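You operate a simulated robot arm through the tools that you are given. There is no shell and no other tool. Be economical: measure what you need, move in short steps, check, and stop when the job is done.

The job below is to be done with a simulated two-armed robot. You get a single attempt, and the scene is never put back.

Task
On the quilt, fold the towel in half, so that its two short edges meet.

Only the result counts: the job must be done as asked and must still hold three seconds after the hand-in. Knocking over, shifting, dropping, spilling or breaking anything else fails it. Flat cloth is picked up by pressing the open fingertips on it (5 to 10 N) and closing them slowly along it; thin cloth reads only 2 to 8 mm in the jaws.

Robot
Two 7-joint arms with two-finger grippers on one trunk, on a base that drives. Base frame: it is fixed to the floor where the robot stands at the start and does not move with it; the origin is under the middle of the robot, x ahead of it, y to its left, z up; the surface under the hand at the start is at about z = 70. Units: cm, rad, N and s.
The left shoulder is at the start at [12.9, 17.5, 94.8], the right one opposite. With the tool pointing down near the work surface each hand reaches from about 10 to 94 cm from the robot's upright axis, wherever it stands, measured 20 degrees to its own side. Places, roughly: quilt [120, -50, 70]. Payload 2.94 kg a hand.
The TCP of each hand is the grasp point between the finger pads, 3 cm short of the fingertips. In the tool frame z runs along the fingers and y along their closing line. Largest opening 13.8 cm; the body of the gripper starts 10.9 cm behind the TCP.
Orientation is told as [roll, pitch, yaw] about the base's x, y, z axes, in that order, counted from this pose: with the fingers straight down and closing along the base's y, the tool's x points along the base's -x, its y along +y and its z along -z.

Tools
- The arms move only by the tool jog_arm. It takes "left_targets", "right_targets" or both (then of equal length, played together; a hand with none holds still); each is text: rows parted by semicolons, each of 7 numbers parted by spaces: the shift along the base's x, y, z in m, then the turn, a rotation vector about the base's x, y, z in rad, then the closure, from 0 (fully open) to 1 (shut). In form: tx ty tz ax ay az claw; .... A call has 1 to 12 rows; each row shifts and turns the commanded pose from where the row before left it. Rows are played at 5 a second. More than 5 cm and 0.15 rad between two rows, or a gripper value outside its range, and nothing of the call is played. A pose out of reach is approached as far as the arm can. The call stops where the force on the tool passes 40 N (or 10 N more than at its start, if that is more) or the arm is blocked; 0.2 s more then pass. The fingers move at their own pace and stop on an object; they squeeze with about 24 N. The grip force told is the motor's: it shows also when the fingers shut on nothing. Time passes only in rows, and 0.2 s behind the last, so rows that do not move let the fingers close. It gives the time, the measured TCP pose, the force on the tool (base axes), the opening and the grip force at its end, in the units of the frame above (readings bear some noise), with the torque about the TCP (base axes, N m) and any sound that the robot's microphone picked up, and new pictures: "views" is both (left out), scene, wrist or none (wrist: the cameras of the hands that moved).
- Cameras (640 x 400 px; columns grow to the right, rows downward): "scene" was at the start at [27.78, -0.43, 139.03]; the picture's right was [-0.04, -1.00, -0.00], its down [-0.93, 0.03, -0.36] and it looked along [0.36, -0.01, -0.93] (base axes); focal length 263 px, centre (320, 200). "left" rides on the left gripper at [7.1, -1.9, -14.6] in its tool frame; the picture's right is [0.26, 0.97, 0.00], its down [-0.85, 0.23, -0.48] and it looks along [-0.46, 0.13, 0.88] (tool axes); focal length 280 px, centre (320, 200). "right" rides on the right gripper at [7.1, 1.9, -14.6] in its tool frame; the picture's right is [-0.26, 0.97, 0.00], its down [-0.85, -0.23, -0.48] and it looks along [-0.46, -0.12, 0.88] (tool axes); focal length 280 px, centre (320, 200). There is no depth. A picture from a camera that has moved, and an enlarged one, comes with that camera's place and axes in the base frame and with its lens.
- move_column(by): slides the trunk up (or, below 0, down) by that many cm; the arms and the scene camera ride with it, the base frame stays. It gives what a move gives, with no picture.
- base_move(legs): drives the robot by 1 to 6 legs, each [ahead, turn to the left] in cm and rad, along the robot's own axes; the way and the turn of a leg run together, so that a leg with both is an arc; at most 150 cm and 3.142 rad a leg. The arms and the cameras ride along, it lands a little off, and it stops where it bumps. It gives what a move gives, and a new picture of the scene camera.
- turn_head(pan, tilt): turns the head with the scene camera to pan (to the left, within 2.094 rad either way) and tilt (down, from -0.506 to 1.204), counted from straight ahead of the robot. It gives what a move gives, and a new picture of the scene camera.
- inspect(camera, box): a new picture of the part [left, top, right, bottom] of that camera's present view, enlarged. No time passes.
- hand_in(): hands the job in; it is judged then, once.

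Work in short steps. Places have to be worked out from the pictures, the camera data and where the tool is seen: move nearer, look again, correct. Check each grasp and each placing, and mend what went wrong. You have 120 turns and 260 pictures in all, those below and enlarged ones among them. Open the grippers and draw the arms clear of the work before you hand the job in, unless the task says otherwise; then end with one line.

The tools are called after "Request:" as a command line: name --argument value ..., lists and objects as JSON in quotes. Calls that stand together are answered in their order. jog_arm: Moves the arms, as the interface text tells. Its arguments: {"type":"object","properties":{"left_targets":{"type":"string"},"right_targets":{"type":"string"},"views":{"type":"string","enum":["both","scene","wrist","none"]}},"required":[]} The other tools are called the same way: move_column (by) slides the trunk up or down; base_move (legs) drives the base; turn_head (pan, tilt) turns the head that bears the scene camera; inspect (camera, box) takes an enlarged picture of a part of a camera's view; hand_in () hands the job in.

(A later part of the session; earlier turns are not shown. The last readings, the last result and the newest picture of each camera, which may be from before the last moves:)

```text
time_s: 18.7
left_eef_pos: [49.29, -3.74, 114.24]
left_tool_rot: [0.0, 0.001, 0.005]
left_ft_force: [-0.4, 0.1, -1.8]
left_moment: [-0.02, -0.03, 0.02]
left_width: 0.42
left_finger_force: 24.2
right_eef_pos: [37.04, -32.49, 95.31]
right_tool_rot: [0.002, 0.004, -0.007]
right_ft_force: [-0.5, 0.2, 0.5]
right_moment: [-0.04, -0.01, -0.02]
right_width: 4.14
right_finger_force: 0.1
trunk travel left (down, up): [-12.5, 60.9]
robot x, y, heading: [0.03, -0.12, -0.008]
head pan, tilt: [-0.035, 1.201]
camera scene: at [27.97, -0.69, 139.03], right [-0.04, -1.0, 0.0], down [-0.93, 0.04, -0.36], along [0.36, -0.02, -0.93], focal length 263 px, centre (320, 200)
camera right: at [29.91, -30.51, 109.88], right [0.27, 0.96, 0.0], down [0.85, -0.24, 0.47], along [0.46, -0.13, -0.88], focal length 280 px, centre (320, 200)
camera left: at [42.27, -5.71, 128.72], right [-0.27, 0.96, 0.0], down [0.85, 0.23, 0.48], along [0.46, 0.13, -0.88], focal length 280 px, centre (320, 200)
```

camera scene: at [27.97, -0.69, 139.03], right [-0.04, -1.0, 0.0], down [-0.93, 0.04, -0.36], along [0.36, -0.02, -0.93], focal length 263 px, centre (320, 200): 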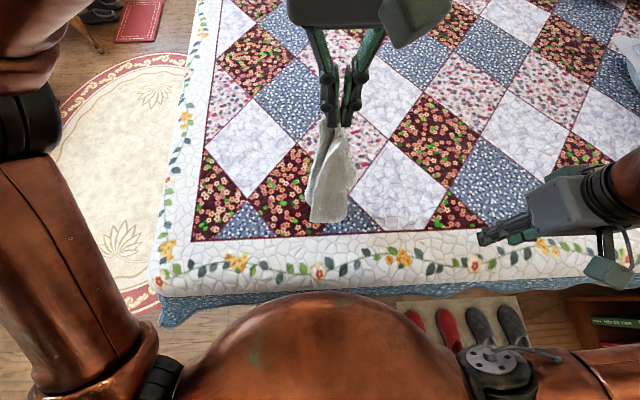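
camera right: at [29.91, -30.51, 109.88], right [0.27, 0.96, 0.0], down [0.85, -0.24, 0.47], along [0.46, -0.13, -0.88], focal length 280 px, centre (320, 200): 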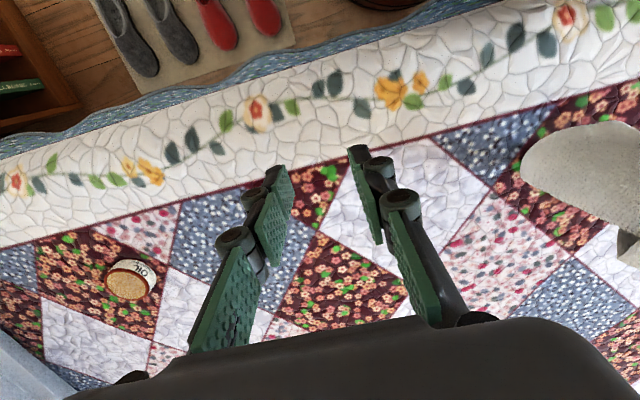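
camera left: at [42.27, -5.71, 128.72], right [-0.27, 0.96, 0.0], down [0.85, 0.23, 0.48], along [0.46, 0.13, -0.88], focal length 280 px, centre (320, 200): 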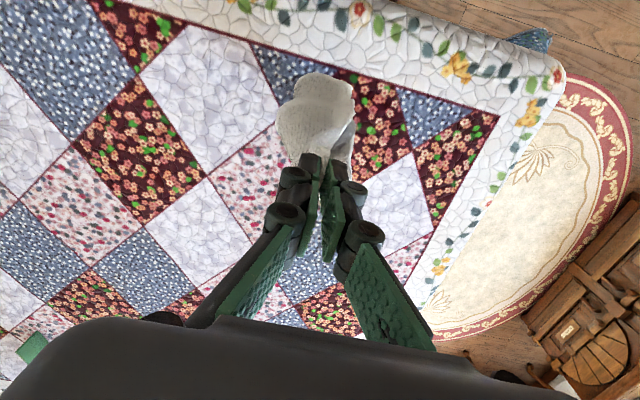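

I'll zoom in on the hanging towel.

Request:
inspect --camera "scene" --box '[260, 60, 420, 260]'

Request:
inspect --camera "left" --box '[240, 50, 400, 150]'

Request:
inspect --camera "right" --box '[480, 100, 640, 300]'

```text
2.00 times, centred on (340, 160) of scene
camera zoom: at [27.97, -0.69, 139.03], right [-0.04, -1.0, 0.0], down [-0.93, 0.04, -0.36], along [0.36, -0.02, -0.93], focal length 525 px, centre (280, 280)
```

zoom: 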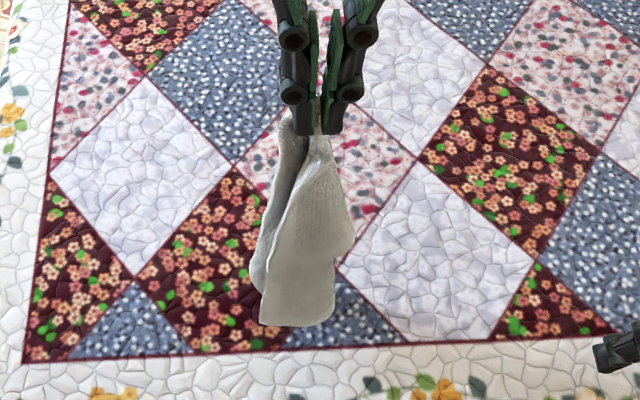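

```text
4.00 times, centred on (320, 100) of left
camera zoom: at [42.27, -5.71, 128.72], right [-0.27, 0.96, 0.0], down [0.85, 0.23, 0.48], along [0.46, 0.13, -0.88], focal length 1122 px, centre (320, 600)
```

zoom: 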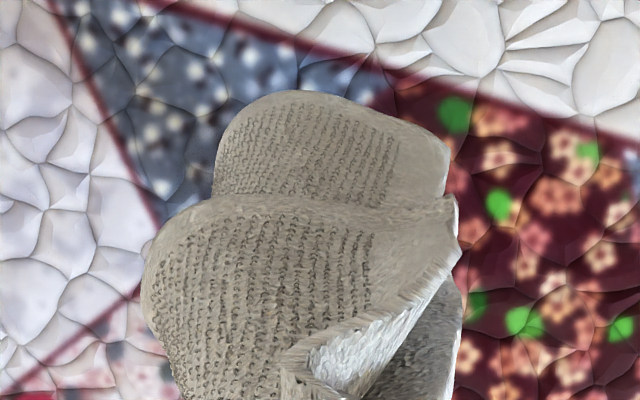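

```text
2.00 times, centred on (560, 200) of right
camera zoom: at [29.91, -30.51, 109.88], right [0.27, 0.96, 0.0], down [0.85, -0.24, 0.47], along [0.46, -0.13, -0.88], focal length 561 px, centre (-160, 200)
```

zoom: 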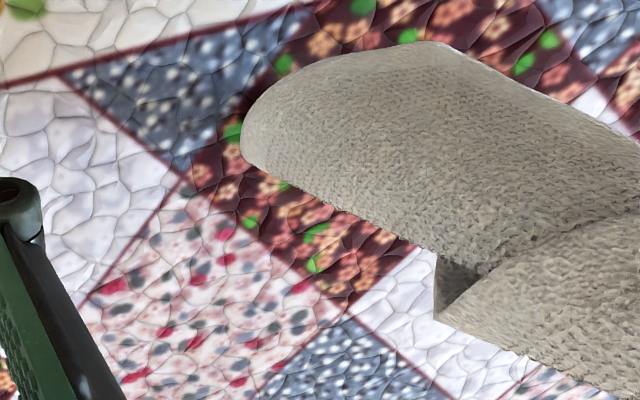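

The towel hangs in a bunch, so I'll lay it out along y. First I'll carry it right to y ≈ −25, moving the right hand out of the way.

Request:
jog_arm --left_targets "0 -0.01 0 0 0 0 1; 0 -0.02 0 0 0 0 1; 0 -0.02 0 0 0 0 1; 0 -0.025 0 0 0 0 1; 0 -0.025 0 0 0 0 1; 0 -0.025 0 0 0 0 1; 0 -0.025 0 0 0 0 1; 0 -0.02 0 0 0 0 1; 0 -0.02 0 0 0 0 1; 0 -0.01 0 0 0 0 1; 0 0 0 0 0 0 1" --right_targets "0 -0.015 0 0 0 0 0.7; 0 -0.02 0 0 0 0 0.7; 0 -0.025 0 0 0 0 0.7; 0 -0.025 0 0 0 0 0.7; 0 -0.025 0 0 0 0 0.7; 0 -0.025 0 0 0 0 0.7; 0 -0.02 0 0 0 0 0.7; 0 -0.015 0 0 0 0 0.7; 0 0 0 0 0 0 0.7; 0 0 0 0 0 0 0.7; 0 0 0 0 0 0 0.7" --views "scene"

```text
time_s: 21.1
left_eef_pos: [49.63, -23.66, 114.1]
left_tool_rot: [0.001, 0.0, 0.005]
left_ft_force: [-0.4, -0.7, 0.2]
left_moment: [-0.01, 0.01, 0.03]
left_width: 0.39
left_finger_force: 24.3
right_eef_pos: [36.98, -49.49, 95.15]
right_tool_rot: [0.004, 0.003, -0.007]
right_ft_force: [-0.5, -0.6, 0.2]
right_moment: [0.04, 0.03, -0.02]
right_width: 4.13
right_finger_force: 0.0
trunk travel left (down, up): [-12.5, 60.9]
robot x, y, heading: [0.58, 0.04, -0.011]
head pan, tilt: [-0.035, 1.201]
camera scene: at [28.01, -0.74, 139.03], right [-0.04, -1.0, 0.0], down [-0.93, 0.04, -0.36], along [0.36, -0.02, -0.93], focal length 263 px, centre (320, 200)
```

scene: 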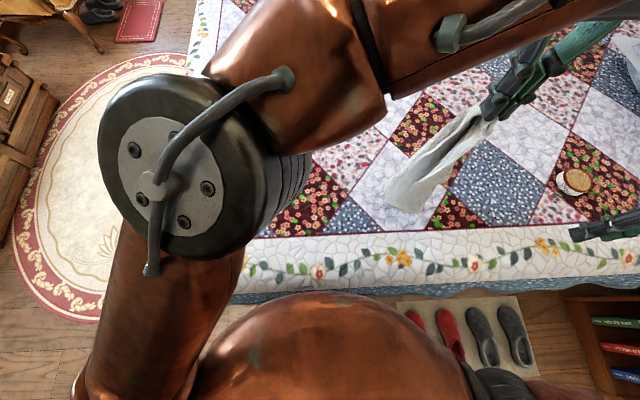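

Now I'll lay it down, lowering while moving left.

Request:
jog_arm --left_targets "0 0.01 -0.015 0 0 0 1; 0 0.02 -0.03 0 0 0 1; 0 0.03 -0.035 0 0 0 1; 0 0.035 -0.035 0 0 0 1; 0 0.04 -0.035 0 0 0 1; 0 0.04 -0.035 0 0 0 1; 0 0.04 -0.035 0 0 0 1; 0 0.04 -0.035 0 0 0 1; 0 0.04 -0.035 0 0 0 1; 0 0.04 -0.035 0 0 0 1; 0 0.03 -0.03 0 0 0 1; 0 0.02 -0.02 0 0 0 1" --views "both"

```text
refused: row 5 steps farther than a row can; nothing moved
```

Request:
jog_arm --left_targets "0 0.01 -0.015 0 0 0 1; 0 0.02 -0.03 0 0 0 1; 0 0.03 -0.035 0 0 0 1; 0 0.035 -0.033 0 0 0 1; 0 0.035 -0.033 0 0 0 1; 0 0.035 -0.033 0 0 0 1; 0 0.035 -0.033 0 0 0 1; 0 0.035 -0.033 0 0 0 1; 0 0.035 -0.033 0 0 0 1; 0 0.035 -0.033 0 0 0 1; 0 0.03 -0.03 0 0 0 1; 0 0.02 -0.02 0 0 0 1" --views "both"

```text
time_s: 23.7
left_eef_pos: [49.5, 12.16, 77.99]
left_tool_rot: [0.001, 0.0, 0.005]
left_ft_force: [0.2, 0.0, 0.0]
left_moment: [0.0, -0.02, 0.04]
left_width: 0.43
left_finger_force: 24.2
right_eef_pos: [36.94, -49.29, 95.28]
right_tool_rot: [0.003, 0.004, -0.008]
right_ft_force: [-0.1, -0.2, 0.4]
right_moment: [0.01, -0.02, -0.01]
right_width: 4.12
right_finger_force: 0.0
trunk travel left (down, up): [-12.5, 60.9]
robot x, y, heading: [-0.06, -0.12, -0.007]
head pan, tilt: [-0.035, 1.201]
camera scene: at [27.98, -0.62, 139.03], right [-0.04, -1.0, 0.0], down [-0.93, 0.04, -0.36], along [0.36, -0.02, -0.93], focal length 263 px, centre (320, 200)
camera left: at [42.41, 10.21, 92.43], right [-0.27, 0.96, 0.0], down [0.85, 0.23, 0.48], along [0.46, 0.13, -0.88], focal length 280 px, centre (320, 200)
```

scene: 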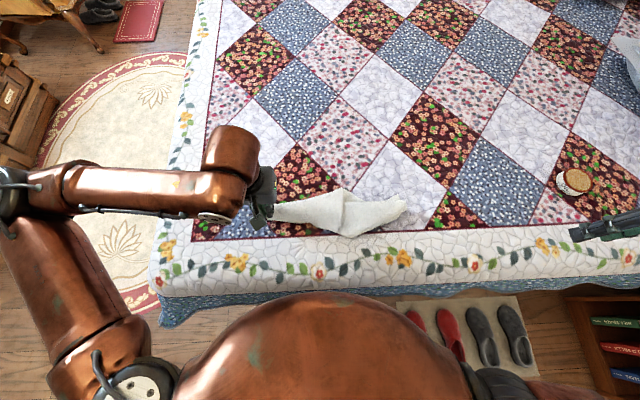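
left: 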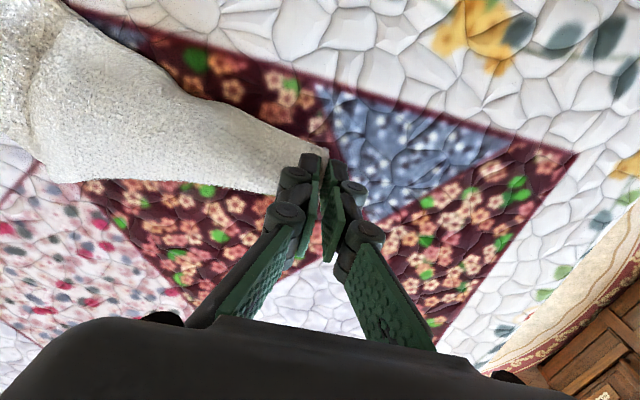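

Let me zoom in on the laid shape to find the folds and free corners.

Request:
inspect --camera "scene" --box '[250, 160, 430, 260]'

```text
3.56 times, centred on (340, 210) of scene
camera zoom: at [27.98, -0.62, 139.03], right [-0.04, -1.0, 0.0], down [-0.93, 0.04, -0.36], along [0.36, -0.02, -0.93], focal length 934 px, centre (249, 164)
```

zoom: 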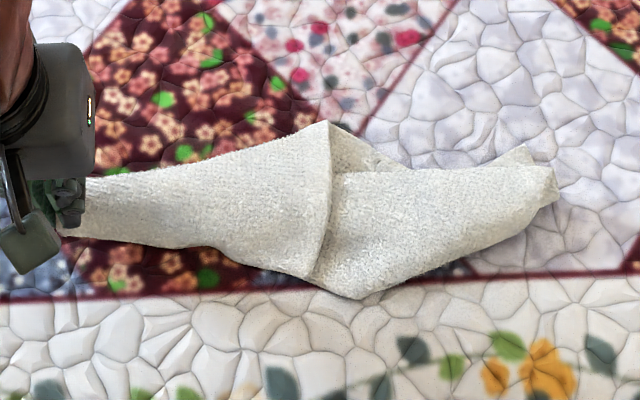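

B, the other corner of that short edge, seems to be the flap tip near (55.8, −8.3). I'll bring the right hand over it for a close look.

Request:
jog_arm --right_targets "0.007 0.015 0 0 0 0 0.7; 0.014 0.03 0 0 0 0 0.7; 0.014 0.038 0 0 0 0 0.7; 0.014 0.038 0 0 0 0 0.7; 0.014 0.038 0 0 0 0 0.7; 0.014 0.038 0 0 0 0 0.7; 0.014 0.038 0 0 0 0 0.7; 0.014 0.038 0 0 0 0 0.7; 0.014 0.038 -0.01 0 0 0 0.7; 0.014 0.038 -0.02 0 0 0 0.7; 0.014 0.03 -0.02 0 0 0 0.7; 0.007 0.015 -0.02 0 0 0 0.7"

```text
time_s: 26.3
left_eef_pos: [49.45, 12.07, 78.08]
left_tool_rot: [-0.001, 0.0, 0.006]
left_ft_force: [-0.4, -0.5, -0.6]
left_moment: [-0.01, -0.05, 0.03]
left_width: 0.42
left_finger_force: 23.9
right_eef_pos: [51.53, -13.66, 91.24]
right_tool_rot: [0.002, 0.001, -0.009]
right_ft_force: [-0.3, 0.6, 0.4]
right_moment: [0.01, -0.04, 0.01]
right_width: 4.14
right_finger_force: 0.0
right hand out of reach, approached as far as the arm can: row 11, 12
trunk travel left (down, up): [-12.5, 60.9]
robot x, y, heading: [0.03, -0.03, -0.011]
head pan, tilt: [-0.035, 1.201]
camera scene: at [27.91, -0.59, 139.05], right [-0.04, -1.0, 0.0], down [-0.93, 0.04, -0.36], along [0.36, -0.02, -0.93], focal length 263 px, centre (320, 200)
camera right: at [44.52, -11.66, 105.97], right [0.27, 0.96, 0.0], down [0.85, -0.24, 0.47], along [0.46, -0.13, -0.88], focal length 280 px, centre (320, 200)
```

scene: 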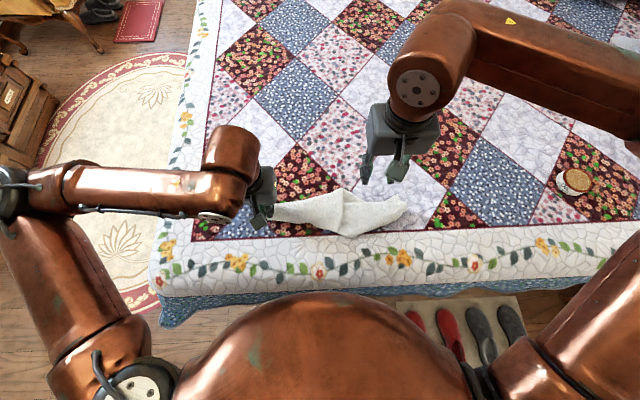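
right: 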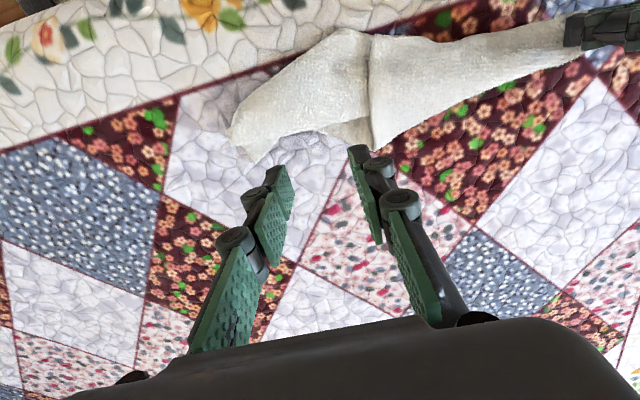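

The right arm can't reach past y ≈ −13. I'll use it to grip the towel's right end near (51, −23) instead, then shift the whole towel right with both hands.

Request:
jog_arm --right_targets "0 -0.02 -0.01 0 0 0 0.7; 0 -0.03 -0.02 0 0 0 0.7; 0 -0.02 -0.03 0 0 0 0.7; -0.003 -0.015 -0.04 0 0 0 0.7; -0.003 -0.008 -0.04 0 0 0 0.7; 0 0 -0.02 0 0 0 0.7; 0 0 0 0 0 0 0.7" --views "wrist"

```text
time_s: 27.9
left_eef_pos: [49.5, 12.09, 78.0]
left_tool_rot: [0.0, -0.001, 0.005]
left_ft_force: [-0.7, 0.2, 0.1]
left_moment: [-0.03, 0.01, 0.03]
left_width: 0.45
left_finger_force: 24.0
right_eef_pos: [50.92, -22.92, 75.07]
right_tool_rot: [0.003, 0.002, -0.007]
right_ft_force: [-0.5, 0.2, 0.0]
right_moment: [0.0, 0.04, -0.01]
right_width: 4.14
right_finger_force: 0.1
trunk travel left (down, up): [-12.5, 60.9]
robot x, y, heading: [0.65, -0.12, -0.008]
head pan, tilt: [-0.035, 1.201]
camera right: at [43.94, -20.91, 89.73], right [0.27, 0.96, 0.0], down [0.85, -0.24, 0.47], along [0.46, -0.13, -0.88], focal length 280 px, centre (320, 200)
```

right: 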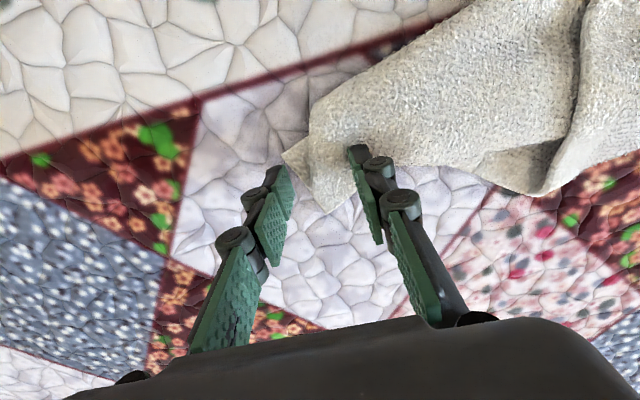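

The end lies between the fingers. I'll shift 1.5 cm to the left and press down.

Request:
jog_arm --right_targets "0 0.015 -0.005 0 0 0 0.7; 0 0 -0.006 0 0 0 0.7; 0 0 -0.004 0 0 0 0.7; 0 0 -0.003 0 0 0 0.7; 0 0 0 0 0 0 0.7" --views "wrist"

```text
time_s: 29.1
left_eef_pos: [49.48, 12.1, 78.11]
left_tool_rot: [0.0, -0.002, 0.004]
left_ft_force: [-0.3, 0.3, -0.8]
left_moment: [0.04, 0.01, 0.02]
left_width: 0.43
left_finger_force: 23.5
right_eef_pos: [51.03, -21.1, 73.43]
right_tool_rot: [0.006, -0.001, -0.007]
right_ft_force: [0.0, 8.3, 30.5]
right_moment: [0.83, 0.21, -0.05]
right_width: 3.99
right_finger_force: 7.3
trunk travel left (down, up): [-12.5, 60.9]
robot x, y, heading: [0.24, -0.18, -0.009]
head pan, tilt: [-0.035, 1.201]
camera right: at [43.98, -19.19, 88.22], right [0.27, 0.96, 0.0], down [0.85, -0.24, 0.48], along [0.46, -0.12, -0.88], focal length 280 px, centre (320, 200)
```

right: 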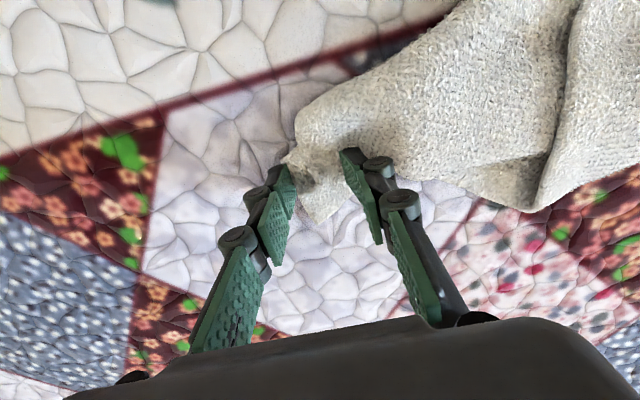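

Force is 30 N, which is too much. I'll back up a few mm and close.

Request:
jog_arm --right_targets "0 0 0.005 0 0 0 0.7; 0 0 0 0 0 0 0.76; 0 0 0 0 0 0 0.8; 0 0 0 0 0 0 0.84; 0 0 0 0 0 0 0.88; 0 0 0 0 0 0 0.92; 0 0 0 0 0 0 0.96; 0 0 0 0 0 0 1; 0 0 0 0 0 0 1; 0 0 0 0 0 0 1" --views "wrist"

```text
time_s: 31.3
left_eef_pos: [49.43, 12.11, 77.96]
left_tool_rot: [0.001, 0.0, 0.004]
left_ft_force: [-0.4, -0.1, -0.1]
left_moment: [0.01, 0.0, -0.01]
left_width: 0.43
left_finger_force: 24.6
right_eef_pos: [51.06, -21.5, 73.79]
right_tool_rot: [0.001, 0.004, -0.008]
right_ft_force: [-0.9, -0.3, 3.1]
right_moment: [0.02, 0.03, -0.01]
right_width: 0.47
right_finger_force: 23.7
trunk travel left (down, up): [-12.5, 60.9]
robot x, y, heading: [0.08, 0.02, -0.007]
head pan, tilt: [-0.035, 1.201]
camera right: at [44.0, -19.39, 88.53], right [0.27, 0.96, 0.0], down [0.85, -0.24, 0.47], along [0.46, -0.13, -0.88], focal length 280 px, centre (320, 200)
```

right: 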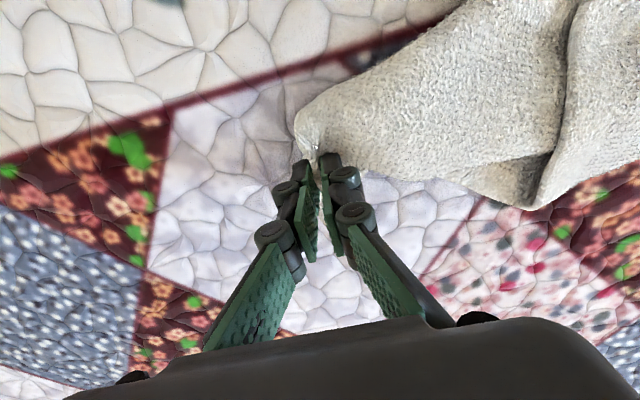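

I have the right end gripped. I'll lift both hands and spread them, so the towel unfurls and I can tell which corner this is.

Request:
jog_arm --left_targets "0 0 0.01 0 0 0 1; 0 0 0.02 0 0 0 1; 0 -0.005 0.02 0 0 0 1; 0 -0.005 0.02 0 0 0 1; 0 -0.01 0.02 0 0 0 1; 0 -0.01 0.02 0 0 0 1; 0 -0.01 0.02 0 0 0 1; 0 -0.01 0.02 0 0 0 1; 0 0 0.02 0 0 0 1; 0 0 0 0 0 0 1; 0 0 0 0 0 0 1" --right_targets "0 0 0.01 0 0 0 1; 0 0 0.02 0 0 0 1; 0 -0.01 0.02 0 0 0 1; 0 -0.015 0.02 0 0 0 1; 0 -0.015 0.03 0 0 0 1; 0 -0.015 0.03 0 0 0 1; 0 -0.015 0.03 0 0 0 1; 0 -0.015 0.03 0 0 0 1; 0 -0.005 0.02 0 0 0 1; 0 0 0 0 0 0 1; 0 0 0 0 0 0 1"

```text
time_s: 33.7
left_eef_pos: [49.32, 6.86, 94.92]
left_tool_rot: [-0.002, 0.0, 0.005]
left_ft_force: [0.2, -1.2, -1.1]
left_moment: [-0.04, 0.01, -0.02]
left_width: 0.4
left_finger_force: 23.9
right_eef_pos: [51.17, -30.5, 94.98]
right_tool_rot: [0.001, 0.003, -0.007]
right_ft_force: [0.4, 1.6, 0.0]
right_moment: [0.05, -0.03, -0.01]
right_width: 0.45
right_finger_force: 24.1
trunk travel left (down, up): [-12.5, 60.9]
robot x, y, heading: [0.48, -0.01, -0.007]
head pan, tilt: [-0.035, 1.201]
camera scene: at [27.98, -0.64, 139.03], right [-0.04, -1.0, 0.0], down [-0.93, 0.04, -0.36], along [0.36, -0.02, -0.93], focal length 263 px, centre (320, 200)
camera right: at [44.09, -28.48, 109.56], right [0.27, 0.96, 0.0], down [0.85, -0.24, 0.47], along [0.46, -0.13, -0.88], focal length 280 px, centre (320, 200)
camera left: at [42.23, 5.03, 109.52], right [-0.27, 0.96, 0.0], down [0.85, 0.23, 0.48], along [0.46, 0.13, -0.88], focal length 280 px, centre (320, 200)
```

scene: 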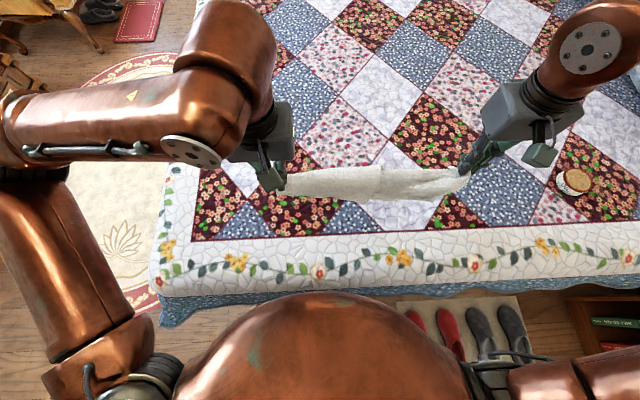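
right: 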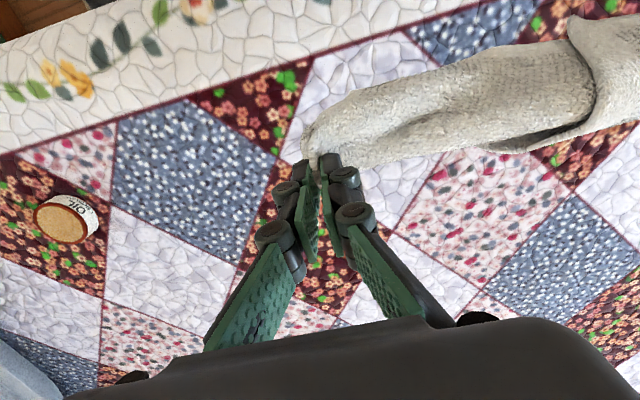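
left: 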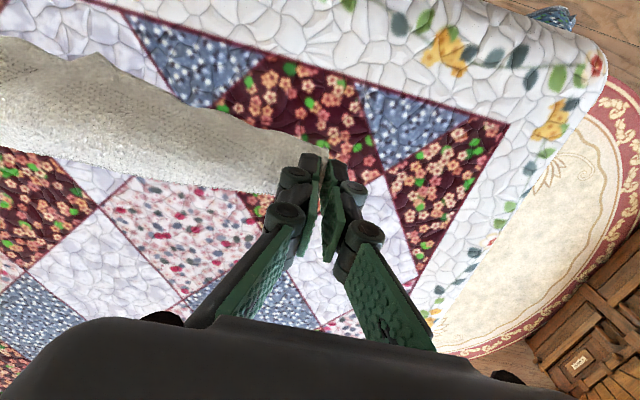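

Request:
inspect --camera "scene" --box '[260, 140, 480, 220]'

Request:
inspect --camera "right" --box '[280, 0, 640, 200]'

Request:
inspect --camera "left" --box '[0, 0, 360, 220]'

```text
2.91 times, centred on (370, 180) of scene
camera zoom: at [27.98, -0.64, 139.03], right [-0.04, -1.0, 0.0], down [-0.93, 0.04, -0.36], along [0.36, -0.02, -0.93], focal length 764 px, centre (174, 258)
```

zoom: 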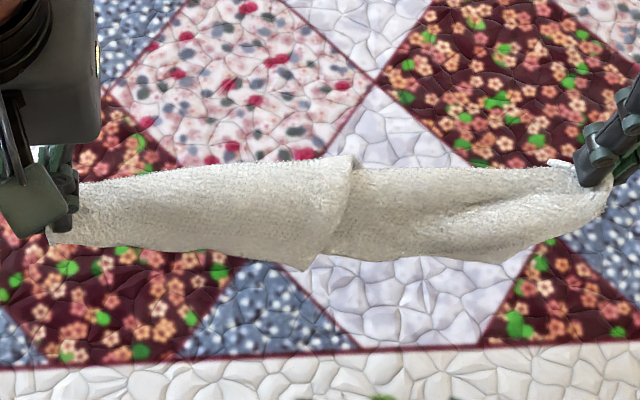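

```text
1.78 times, centred on (460, 100) of right
camera zoom: at [44.09, -28.48, 109.56], right [0.27, 0.96, 0.0], down [0.85, -0.24, 0.47], along [0.46, -0.13, -0.88], focal length 498 px, centre (71, 378)
```

zoom: 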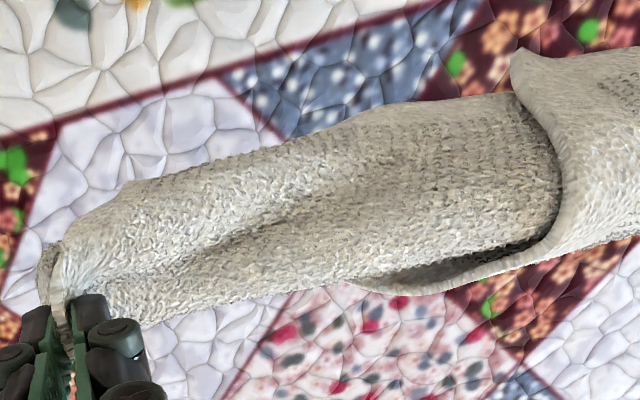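

```text
1.78 times, centred on (180, 110) of left
camera zoom: at [42.23, 5.03, 109.52], right [-0.27, 0.96, 0.0], down [0.85, 0.23, 0.48], along [0.46, 0.13, -0.88], focal length 498 px, centre (569, 360)
```

zoom: 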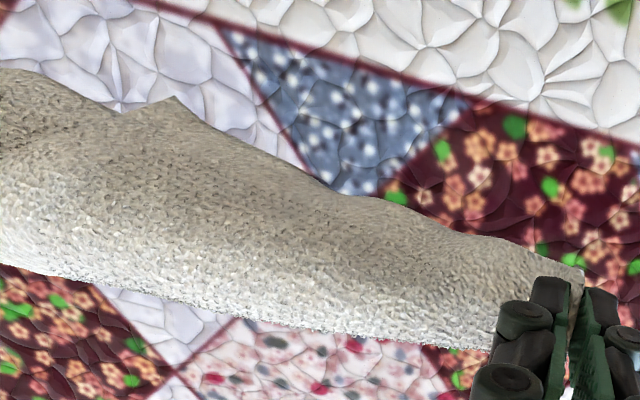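

The towel drapes like a tent over the A–C line. I'll spread it a little, then lower it while drawing back, so both flaps trail forward on the quilt.

Request:
jog_arm --left_targets "0.01 0.01 0 0 0 0 1; 0.015 0.005 0 0 0 0 1; 0.01 0 0 0 0 0 1; 0 0 0 0 0 0 1; 0 0 0 0 0 0 1" --right_targets "0.005 -0.01 0 0 0 0 1; 0.01 -0.005 0 0 0 0 1; 0.01 0 0 0 0 0 1; 0 0 0 0 0 0 1; 0 0 0 0 0 0 1" --views "scene"

```text
time_s: 34.9
left_eef_pos: [52.84, 8.25, 95.07]
left_tool_rot: [-0.001, 0.0, 0.006]
left_ft_force: [-0.4, -7.2, -0.6]
left_moment: [-0.22, 0.03, -0.14]
left_width: 0.47
left_finger_force: 23.8
right_eef_pos: [53.62, -31.88, 94.75]
right_tool_rot: [0.002, 0.004, -0.008]
right_ft_force: [-0.3, 7.9, 0.2]
right_moment: [0.26, 0.0, -0.06]
right_width: 0.47
right_finger_force: 24.0
trunk travel left (down, up): [-12.5, 60.9]
robot x, y, heading: [0.28, 0.06, -0.012]
head pan, tilt: [-0.035, 1.201]
camera scene: at [28.0, -0.66, 139.03], right [-0.04, -1.0, 0.0], down [-0.93, 0.04, -0.36], along [0.36, -0.02, -0.93], focal length 263 px, centre (320, 200)
```

scene: 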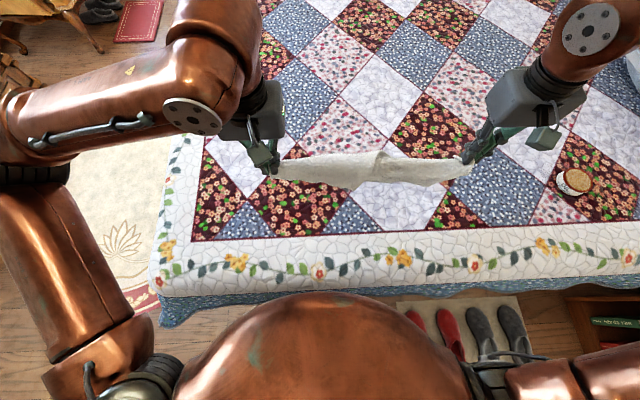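

It is taut at 40 cm, so this is the diagonal. Now I'll lower while drawing back.

Request:
jog_arm --left_targets "0 0 -0.01 0 0 0 1; 0 0 -0.02 0 0 0 1; -0.005 0 -0.02 0 0 0 1; -0.01 0 -0.02 0 0 0 1; -0.015 0 -0.02 0 0 0 1; -0.02 0 -0.02 0 0 0 1; -0.02 0 -0.02 0 0 0 1; -0.02 0 -0.02 0 0 0 1; -0.02 0 -0.02 0 0 0 1; -0.015 0 -0.02 0 0 0 1; -0.005 0 -0.01 0 0 0 1; 0 0 0 0 0 0 1" --right_targets "0 0 -0.01 0 0 0 1; 0 0 -0.02 0 0 0 1; -0.005 0 -0.02 0 0 0 1; -0.01 0 -0.02 0 0 0 1; -0.015 0 -0.02 0 0 0 1; -0.02 0 -0.02 0 0 0 1; -0.02 0 -0.02 0 0 0 1; -0.02 0 -0.02 0 0 0 1; -0.02 0 -0.02 0 0 0 1; -0.015 0 -0.02 0 0 0 1; -0.005 0 -0.01 0 0 0 1; 0 0 0 0 0 0 1"

```text
time_s: 37.5
left_eef_pos: [45.19, 8.39, 81.54]
left_tool_rot: [-0.003, 0.0, 0.002]
left_ft_force: [-3.5, -13.5, -3.2]
left_moment: [-0.42, 0.12, -0.29]
left_width: 0.46
left_finger_force: 23.9
left hand out of reach, approached as far as the arm can: row 8, 9, 10, 11
right_eef_pos: [40.62, -31.85, 74.92]
right_tool_rot: [0.004, 0.004, -0.007]
right_ft_force: [2.1, 13.3, 4.5]
right_moment: [0.39, -0.08, -0.16]
right_width: 0.53
right_finger_force: 23.9
trunk travel left (down, up): [-12.5, 60.9]
robot x, y, heading: [0.1, 0.03, -0.014]
head pan, tilt: [-0.035, 1.201]
camera scene: at [27.97, -0.64, 139.04], right [-0.04, -1.0, 0.0], down [-0.93, 0.04, -0.36], along [0.36, -0.02, -0.93], focal length 263 px, centre (320, 200)
camera right: at [33.48, -29.87, 89.55], right [0.27, 0.96, 0.0], down [0.85, -0.24, 0.47], along [0.46, -0.13, -0.88], focal length 280 px, centre (320, 200)
camera left: at [38.18, 6.47, 95.96], right [-0.27, 0.96, 0.0], down [0.85, 0.23, 0.48], along [0.46, 0.13, -0.88], focal length 280 px, centre (320, 200)
```

scene: 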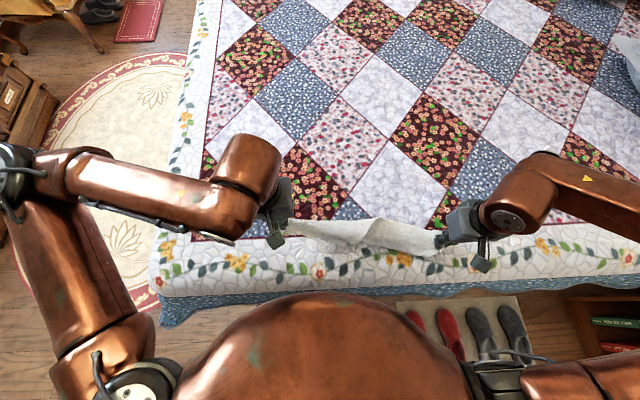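
right: 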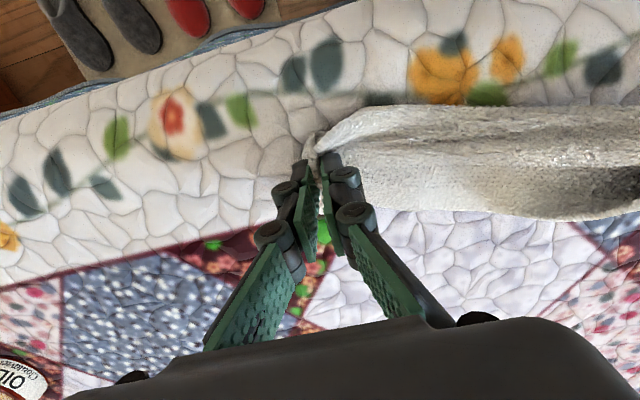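
left: 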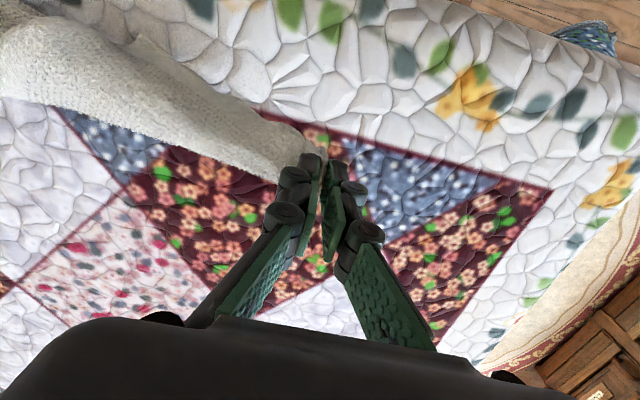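

The left hand hit its near limit. I'll lower it slightly forward, then study the shape.

Request:
jog_arm --left_targets "0.01 -0.003 -0.02 0 0 0 1; 0.01 -0.003 -0.02 0 0 0 1; 0.005 -0.002 -0.015 0 0 0 1; 0 0 0 0 0 0 1" --right_targets "0 0.005 -0.005 0 0 0 1; 0 0.002 0 0 0 0 1; 0 0 0 0 0 0 1; 0 0 0 0 0 0 1" --views "none"

Request:
inspect --camera "scene" --box '[260, 180, 480, 290]'

Request:
inspect --camera "right" --box '[280, 40, 640, 260]'

Request:
inspect --camera "left" --box '[0, 0, 360, 220]'

```text
time_s: 38.5
left_eef_pos: [47.79, 7.49, 76.04]
left_tool_rot: [-0.002, -0.001, 0.005]
left_ft_force: [-0.7, -5.1, 0.6]
left_moment: [-0.2, 0.03, -0.1]
left_width: 0.47
left_finger_force: 23.6
right_eef_pos: [40.6, -31.21, 74.42]
right_tool_rot: [0.002, 0.004, -0.004]
right_ft_force: [2.9, 4.6, 4.8]
right_moment: [0.16, -0.05, -0.04]
right_width: 0.47
right_finger_force: 24.6
trunk travel left (down, up): [-12.5, 60.9]
robot x, y, heading: [0.3, -0.05, -0.007]
head pan, tilt: [-0.035, 1.201]
```

```text
2.91 times, centred on (370, 235) of scene
camera zoom: at [27.96, -0.63, 139.04], right [-0.04, -1.0, 0.0], down [-0.93, 0.04, -0.36], along [0.36, -0.02, -0.93], focal length 764 px, centre (174, 98)
```

zoom: 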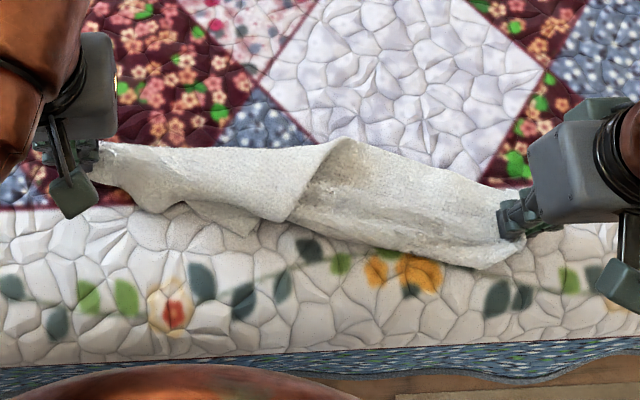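

```text
1.78 times, centred on (460, 150) of right
camera zoom: at [33.49, -29.15, 89.08], right [0.27, 0.96, 0.0], down [0.85, -0.24, 0.47], along [0.46, -0.13, -0.88], focal length 498 px, centre (71, 289)
```

zoom: 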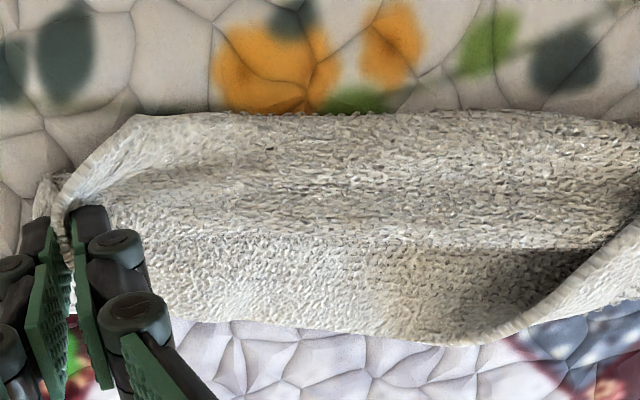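

```text
1.78 times, centred on (180, 110) of left
camera zoom: at [40.7, 5.59, 90.51], right [-0.27, 0.96, 0.0], down [0.85, 0.24, 0.48], along [0.46, 0.13, -0.88], focal length 498 px, centre (569, 360)
```

zoom: 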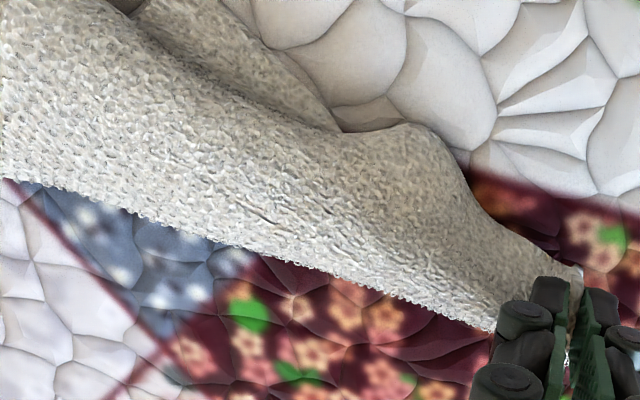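

The left hand still holds A, and B now appears at about (45.6, −17.4), 25 cm from A, within the right hand's reach. I'll release the right end and look at B from close up.

Request:
jog_arm --right_targets "0 0 0 0 0 0 0.8; 0 0 0 0 0 0 0.7; 0 0 0.02 0 0 0 0.7; 0 0 0.03 0 0 0 0.7; 0 0.01 0.03 0 0 0 0.7; 0.01 0.02 0.02 0 0 0 0.7; 0.01 0.03 0 0 0 0 0.7; 0.01 0.04 0 0 0 0 0.7; 0.01 0.03 0 0 0 0 0.7; 0 0.01 0 0 0 0 0.7; 0 0 0 0 0 0 0.7"

```text
time_s: 40.9
left_eef_pos: [47.76, 7.59, 76.09]
left_tool_rot: [0.0, 0.0, 0.006]
left_ft_force: [0.4, 0.3, 0.1]
left_moment: [0.02, 0.02, 0.03]
left_width: 0.44
left_finger_force: 24.0
right_eef_pos: [44.74, -17.38, 84.31]
right_tool_rot: [0.002, 0.004, -0.008]
right_ft_force: [-0.4, -0.6, -0.7]
right_moment: [0.0, -0.03, 0.03]
right_width: 4.14
right_finger_force: 0.0
trunk travel left (down, up): [-12.5, 60.9]
robot x, y, heading: [0.1, 0.01, -0.008]
head pan, tilt: [-0.035, 1.201]
camera scene: at [27.98, -0.64, 139.03], right [-0.04, -1.0, 0.0], down [-0.93, 0.04, -0.36], along [0.36, -0.02, -0.93], focal length 263 px, centre (320, 200)
camera right: at [37.5, -15.38, 98.98], right [0.27, 0.96, 0.0], down [0.85, -0.24, 0.47], along [0.46, -0.13, -0.88], focal length 280 px, centre (320, 200)
```

scene: 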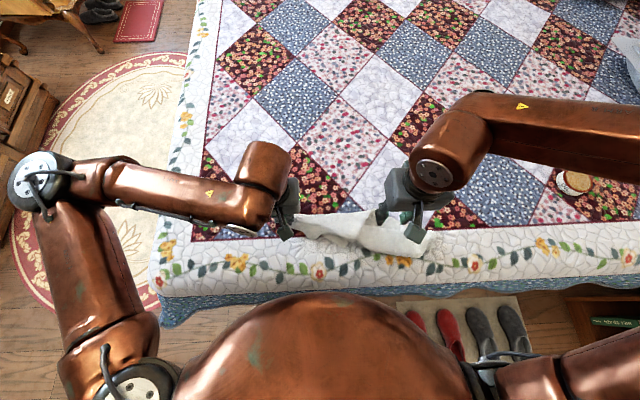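
right: 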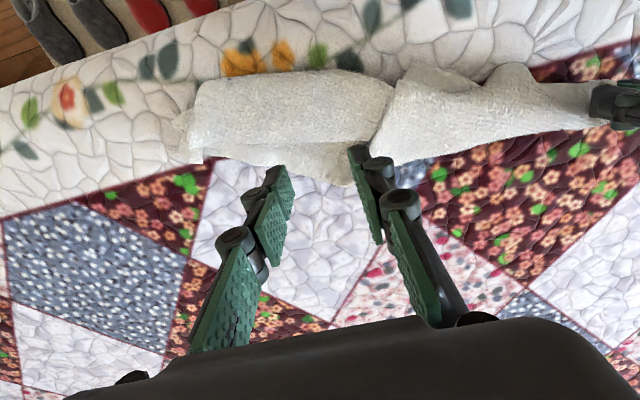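

Request:
inspect --camera "right" --box '[160, 50, 440, 220]'

Request:
inspect --camera "right" --box '[330, 50, 470, 200]'

```text
2.29 times, centred on (300, 135) of right
camera zoom: at [37.5, -15.38, 98.98], right [0.27, 0.96, 0.0], down [0.85, -0.24, 0.47], along [0.46, -0.13, -0.88], focal length 641 px, centre (366, 349)
```

zoom: 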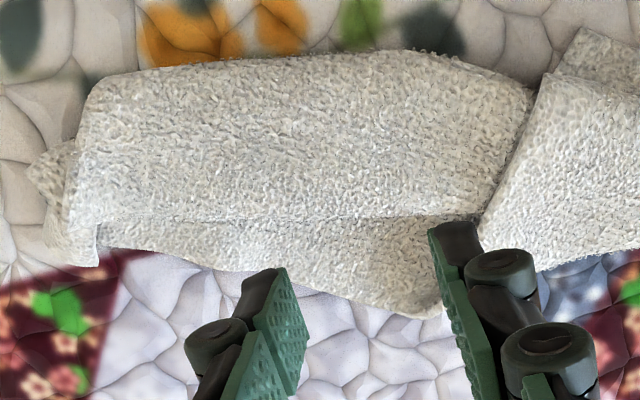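

```text
2.67 times, centred on (400, 125) of right
camera zoom: at [37.5, -15.38, 98.98], right [0.27, 0.96, 0.0], down [0.85, -0.24, 0.47], along [0.46, -0.13, -0.88], focal length 748 px, centre (107, 400)
```

zoom: 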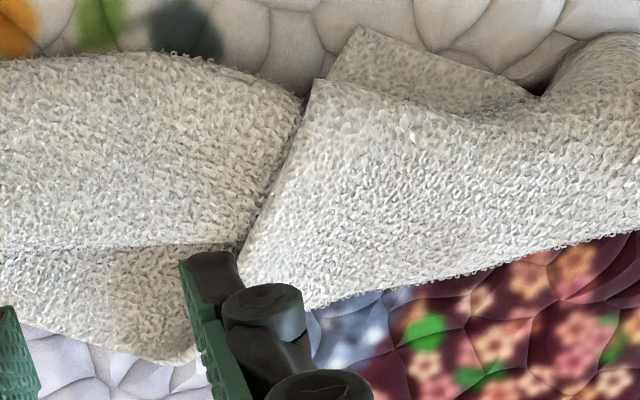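

The finger hides the key corner. I'll move the right hand aside 5 cm.

Request:
jog_arm --right_targets "0.01 -0.02 0 0 0 0 0.7; 0.01 -0.03 0 0 0 0 0.7; 0 0 0 0 0 0 0.7" --views "none"

Request:
inspect --camera "right" --box '[300, 0, 620, 200]'

Request:
inspect --camera "scene" --box '[270, 190, 450, 290]'

```text
time_s: 41.7
left_eef_pos: [47.79, 7.53, 76.06]
left_tool_rot: [-0.001, -0.001, 0.004]
left_ft_force: [-0.4, -0.4, 0.0]
left_moment: [-0.01, 0.04, 0.0]
left_width: 0.44
left_finger_force: 23.4
right_eef_pos: [46.58, -22.25, 84.35]
right_tool_rot: [0.002, 0.004, -0.007]
right_ft_force: [0.2, -0.9, 0.0]
right_moment: [-0.02, 0.0, 0.0]
right_width: 4.12
right_finger_force: 0.2
trunk travel left (down, up): [-12.5, 60.9]
robot x, y, heading: [0.35, -0.16, -0.01]
head pan, tilt: [-0.035, 1.201]
```

```text
2.00 times, centred on (460, 100) of right
camera zoom: at [39.49, -20.3, 99.01], right [0.27, 0.96, 0.0], down [0.85, -0.24, 0.47], along [0.46, -0.13, -0.88], focal length 561 px, centre (40, 400)
```

zoom: 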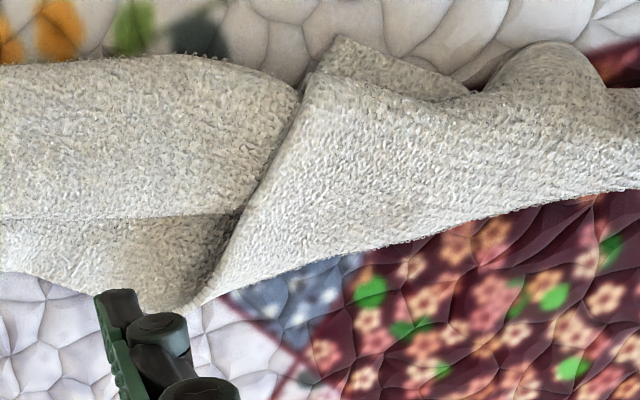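

```text
3.56 times, centred on (360, 240) of scene
camera zoom: at [27.97, -0.61, 139.03], right [-0.04, -1.0, 0.0], down [-0.93, 0.04, -0.36], along [0.36, -0.02, -0.93], focal length 934 px, centre (178, 58)
```

zoom: 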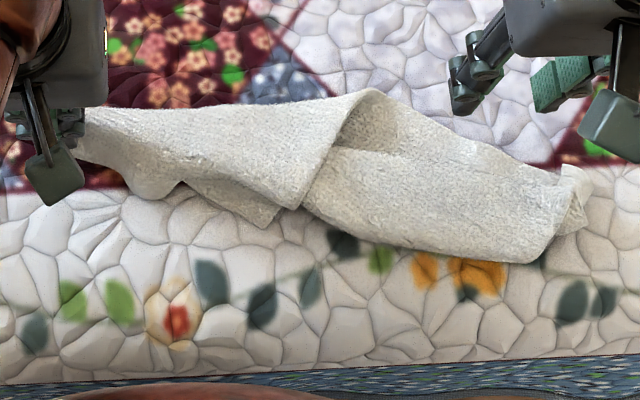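

I judge B to be at about (50, −16), folded over the right piece. I'll move the right hand over it with a narrower opening.

Request:
jog_arm --right_targets "0.005 0.02 0 0 0 0 0.75; 0.01 0.03 0 0 0 0 0.8; 0.005 0.02 -0.02 0 0 0 0.8; 0.002 0.012 -0.03 0 0 0 0.8; 0 0 -0.02 0 0 0 0.8; 0 0 0 0 0 0 0.8" --views "wrist"

```text
time_s: 43.1
left_eef_pos: [47.66, 7.5, 76.05]
left_tool_rot: [0.0, 0.002, 0.006]
left_ft_force: [-0.2, -0.5, -0.3]
left_moment: [0.0, 0.04, 0.03]
left_width: 0.44
left_finger_force: 24.0
right_eef_pos: [48.84, -14.02, 77.29]
right_tool_rot: [0.001, 0.003, -0.007]
right_ft_force: [0.1, 0.4, -0.1]
right_moment: [0.0, 0.03, 0.0]
right_width: 2.77
right_finger_force: 0.0
trunk travel left (down, up): [-12.5, 60.9]
robot x, y, heading: [0.28, 0.4, -0.008]
head pan, tilt: [-0.035, 1.201]
camera right: at [41.79, -12.03, 92.02], right [0.27, 0.96, 0.0], down [0.85, -0.24, 0.47], along [0.46, -0.13, -0.88], focal length 280 px, centre (320, 200)
```

right: 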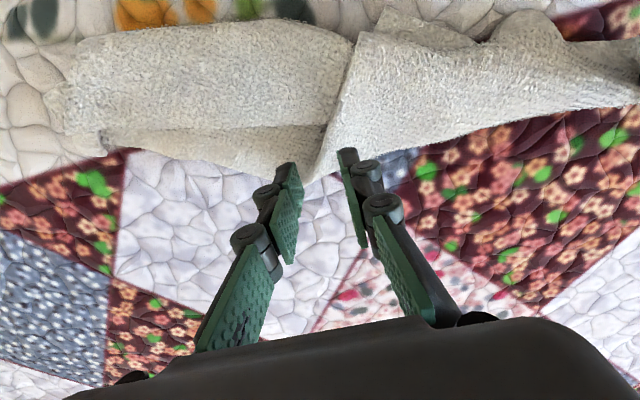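

The flap lip crosses between the fingers, with the tip near (51, −14.8). I'll shift slightly left and forward so both fingers land on the flap, then lower.

Request:
jog_arm --right_targets "0.005 0.008 0 0 0 0 0.8; 0 0.004 -0.015 0 0 0 0.8; 0 0 -0.01 0 0 0 0.8; 0 0 0 0 0 0 0.8" --views "wrist"

```text
time_s: 44.1
left_eef_pos: [47.77, 7.5, 76.06]
left_tool_rot: [-0.001, 0.001, 0.007]
left_ft_force: [1.0, -0.4, -0.3]
left_moment: [0.04, 0.01, 0.0]
left_width: 0.41
left_finger_force: 23.8
right_eef_pos: [49.84, -14.38, 75.95]
right_tool_rot: [0.003, 0.004, -0.006]
right_ft_force: [0.3, 0.3, 0.4]
right_moment: [-0.01, -0.03, 0.0]
right_width: 2.77
right_finger_force: 0.3
right hand out of reach, approached as far as the arm can: row 1, 2
trunk travel left (down, up): [-12.5, 60.9]
robot x, y, heading: [0.17, 0.0, -0.007]
head pan, tilt: [-0.035, 1.201]
camera right: at [42.85, -12.47, 90.6], right [0.27, 0.96, 0.0], down [0.85, -0.24, 0.47], along [0.46, -0.13, -0.88], focal length 280 px, centre (320, 200)
```

right: 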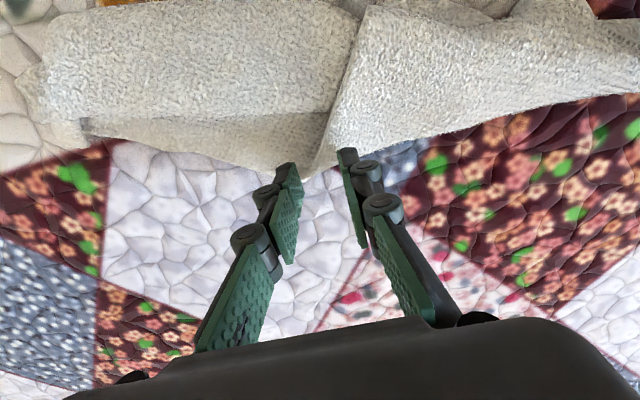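

Reach is the limit. I'll raise 2 cm and yaw the hand −0.9 rad, which suits the corner better and may extend the reach.

Request:
jog_arm --right_targets "0 0 0.02 0 0 -0.1 0.8; 0 0 0 0 0 -0.14 0.8; 0 0 0 0 0 -0.14 0.8; 0 0 0 0 0 -0.14 0.8; 0 0 0 0 0 -0.14 0.8; 0 0 0 0 0 -0.14 0.8; 0 0.005 0 0 0 -0.1 0.8; 0 0.005 0 0 0 0 0.8; 0 0 0 0 0 0 0.8" --views "wrist"

```text
time_s: 46.1
left_eef_pos: [47.68, 7.54, 75.97]
left_tool_rot: [0.0, 0.0, 0.007]
left_ft_force: [-0.5, 0.3, -0.4]
left_moment: [0.01, 0.01, -0.04]
left_width: 0.41
left_finger_force: 24.0
right_eef_pos: [50.02, -13.89, 78.02]
right_tool_rot: [0.001, 0.005, -0.907]
right_ft_force: [0.1, -0.1, 0.5]
right_moment: [0.01, 0.02, 0.03]
right_width: 2.76
right_finger_force: 0.1
right hand out of reach, approached as far as the arm can: row 8
trunk travel left (down, up): [-12.5, 60.9]
robot x, y, heading: [-0.15, 0.01, -0.011]
head pan, tilt: [-0.035, 1.201]
camera right: at [47.12, -7.24, 92.71], right [0.92, 0.39, 0.0], down [0.34, -0.81, 0.47], along [0.18, -0.43, -0.88], focal length 280 px, centre (320, 200)
```

right: 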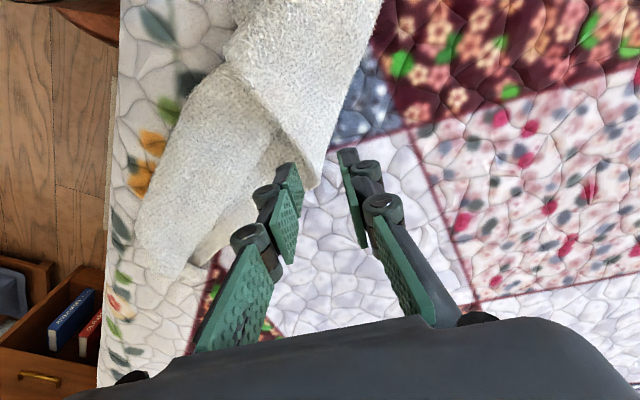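

The tip is slightly raised near (49.5, −15). I'll center on it with a 4 cm opening and press down.

Request:
jog_arm --right_targets "-0.01 -0.008 0 0 0 0 0.7; 0 0 -0.015 0 0 0 0.7; 0 0 -0.01 0 0 0 0.7; 0 0 -0.006 0 0 0 0.7; 0 0 -0.004 0 0 0 0.7; 0 0 0 0 0 0 0.7" --views "wrist"

```text
time_s: 47.5
left_eef_pos: [47.89, 7.48, 75.99]
left_tool_rot: [0.0, 0.001, 0.005]
left_ft_force: [0.0, -0.4, 0.7]
left_moment: [-0.01, -0.02, 0.03]
left_width: 0.41
left_finger_force: 23.6
right_eef_pos: [48.94, -14.89, 74.58]
right_tool_rot: [0.003, 0.003, -0.909]
right_ft_force: [-0.3, -1.2, 0.5]
right_moment: [0.0, 0.01, 0.04]
right_width: 4.12
right_finger_force: 0.1
trunk travel left (down, up): [-12.5, 60.9]
robot x, y, heading: [-0.06, 0.18, -0.012]
head pan, tilt: [-0.035, 1.201]
camera right: at [46.14, -8.16, 89.17], right [0.92, 0.39, 0.0], down [0.34, -0.81, 0.47], along [0.18, -0.43, -0.88], focal length 280 px, centre (320, 200)
```

right: 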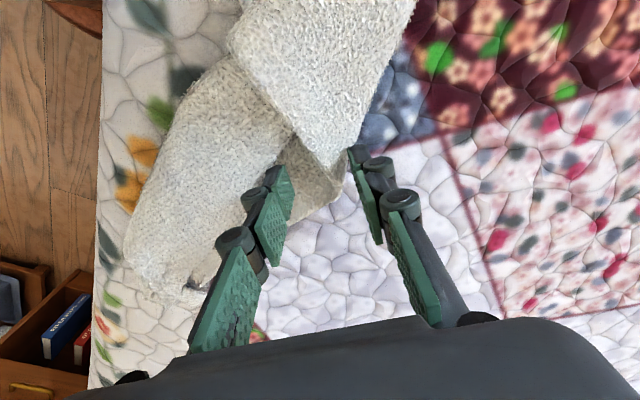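

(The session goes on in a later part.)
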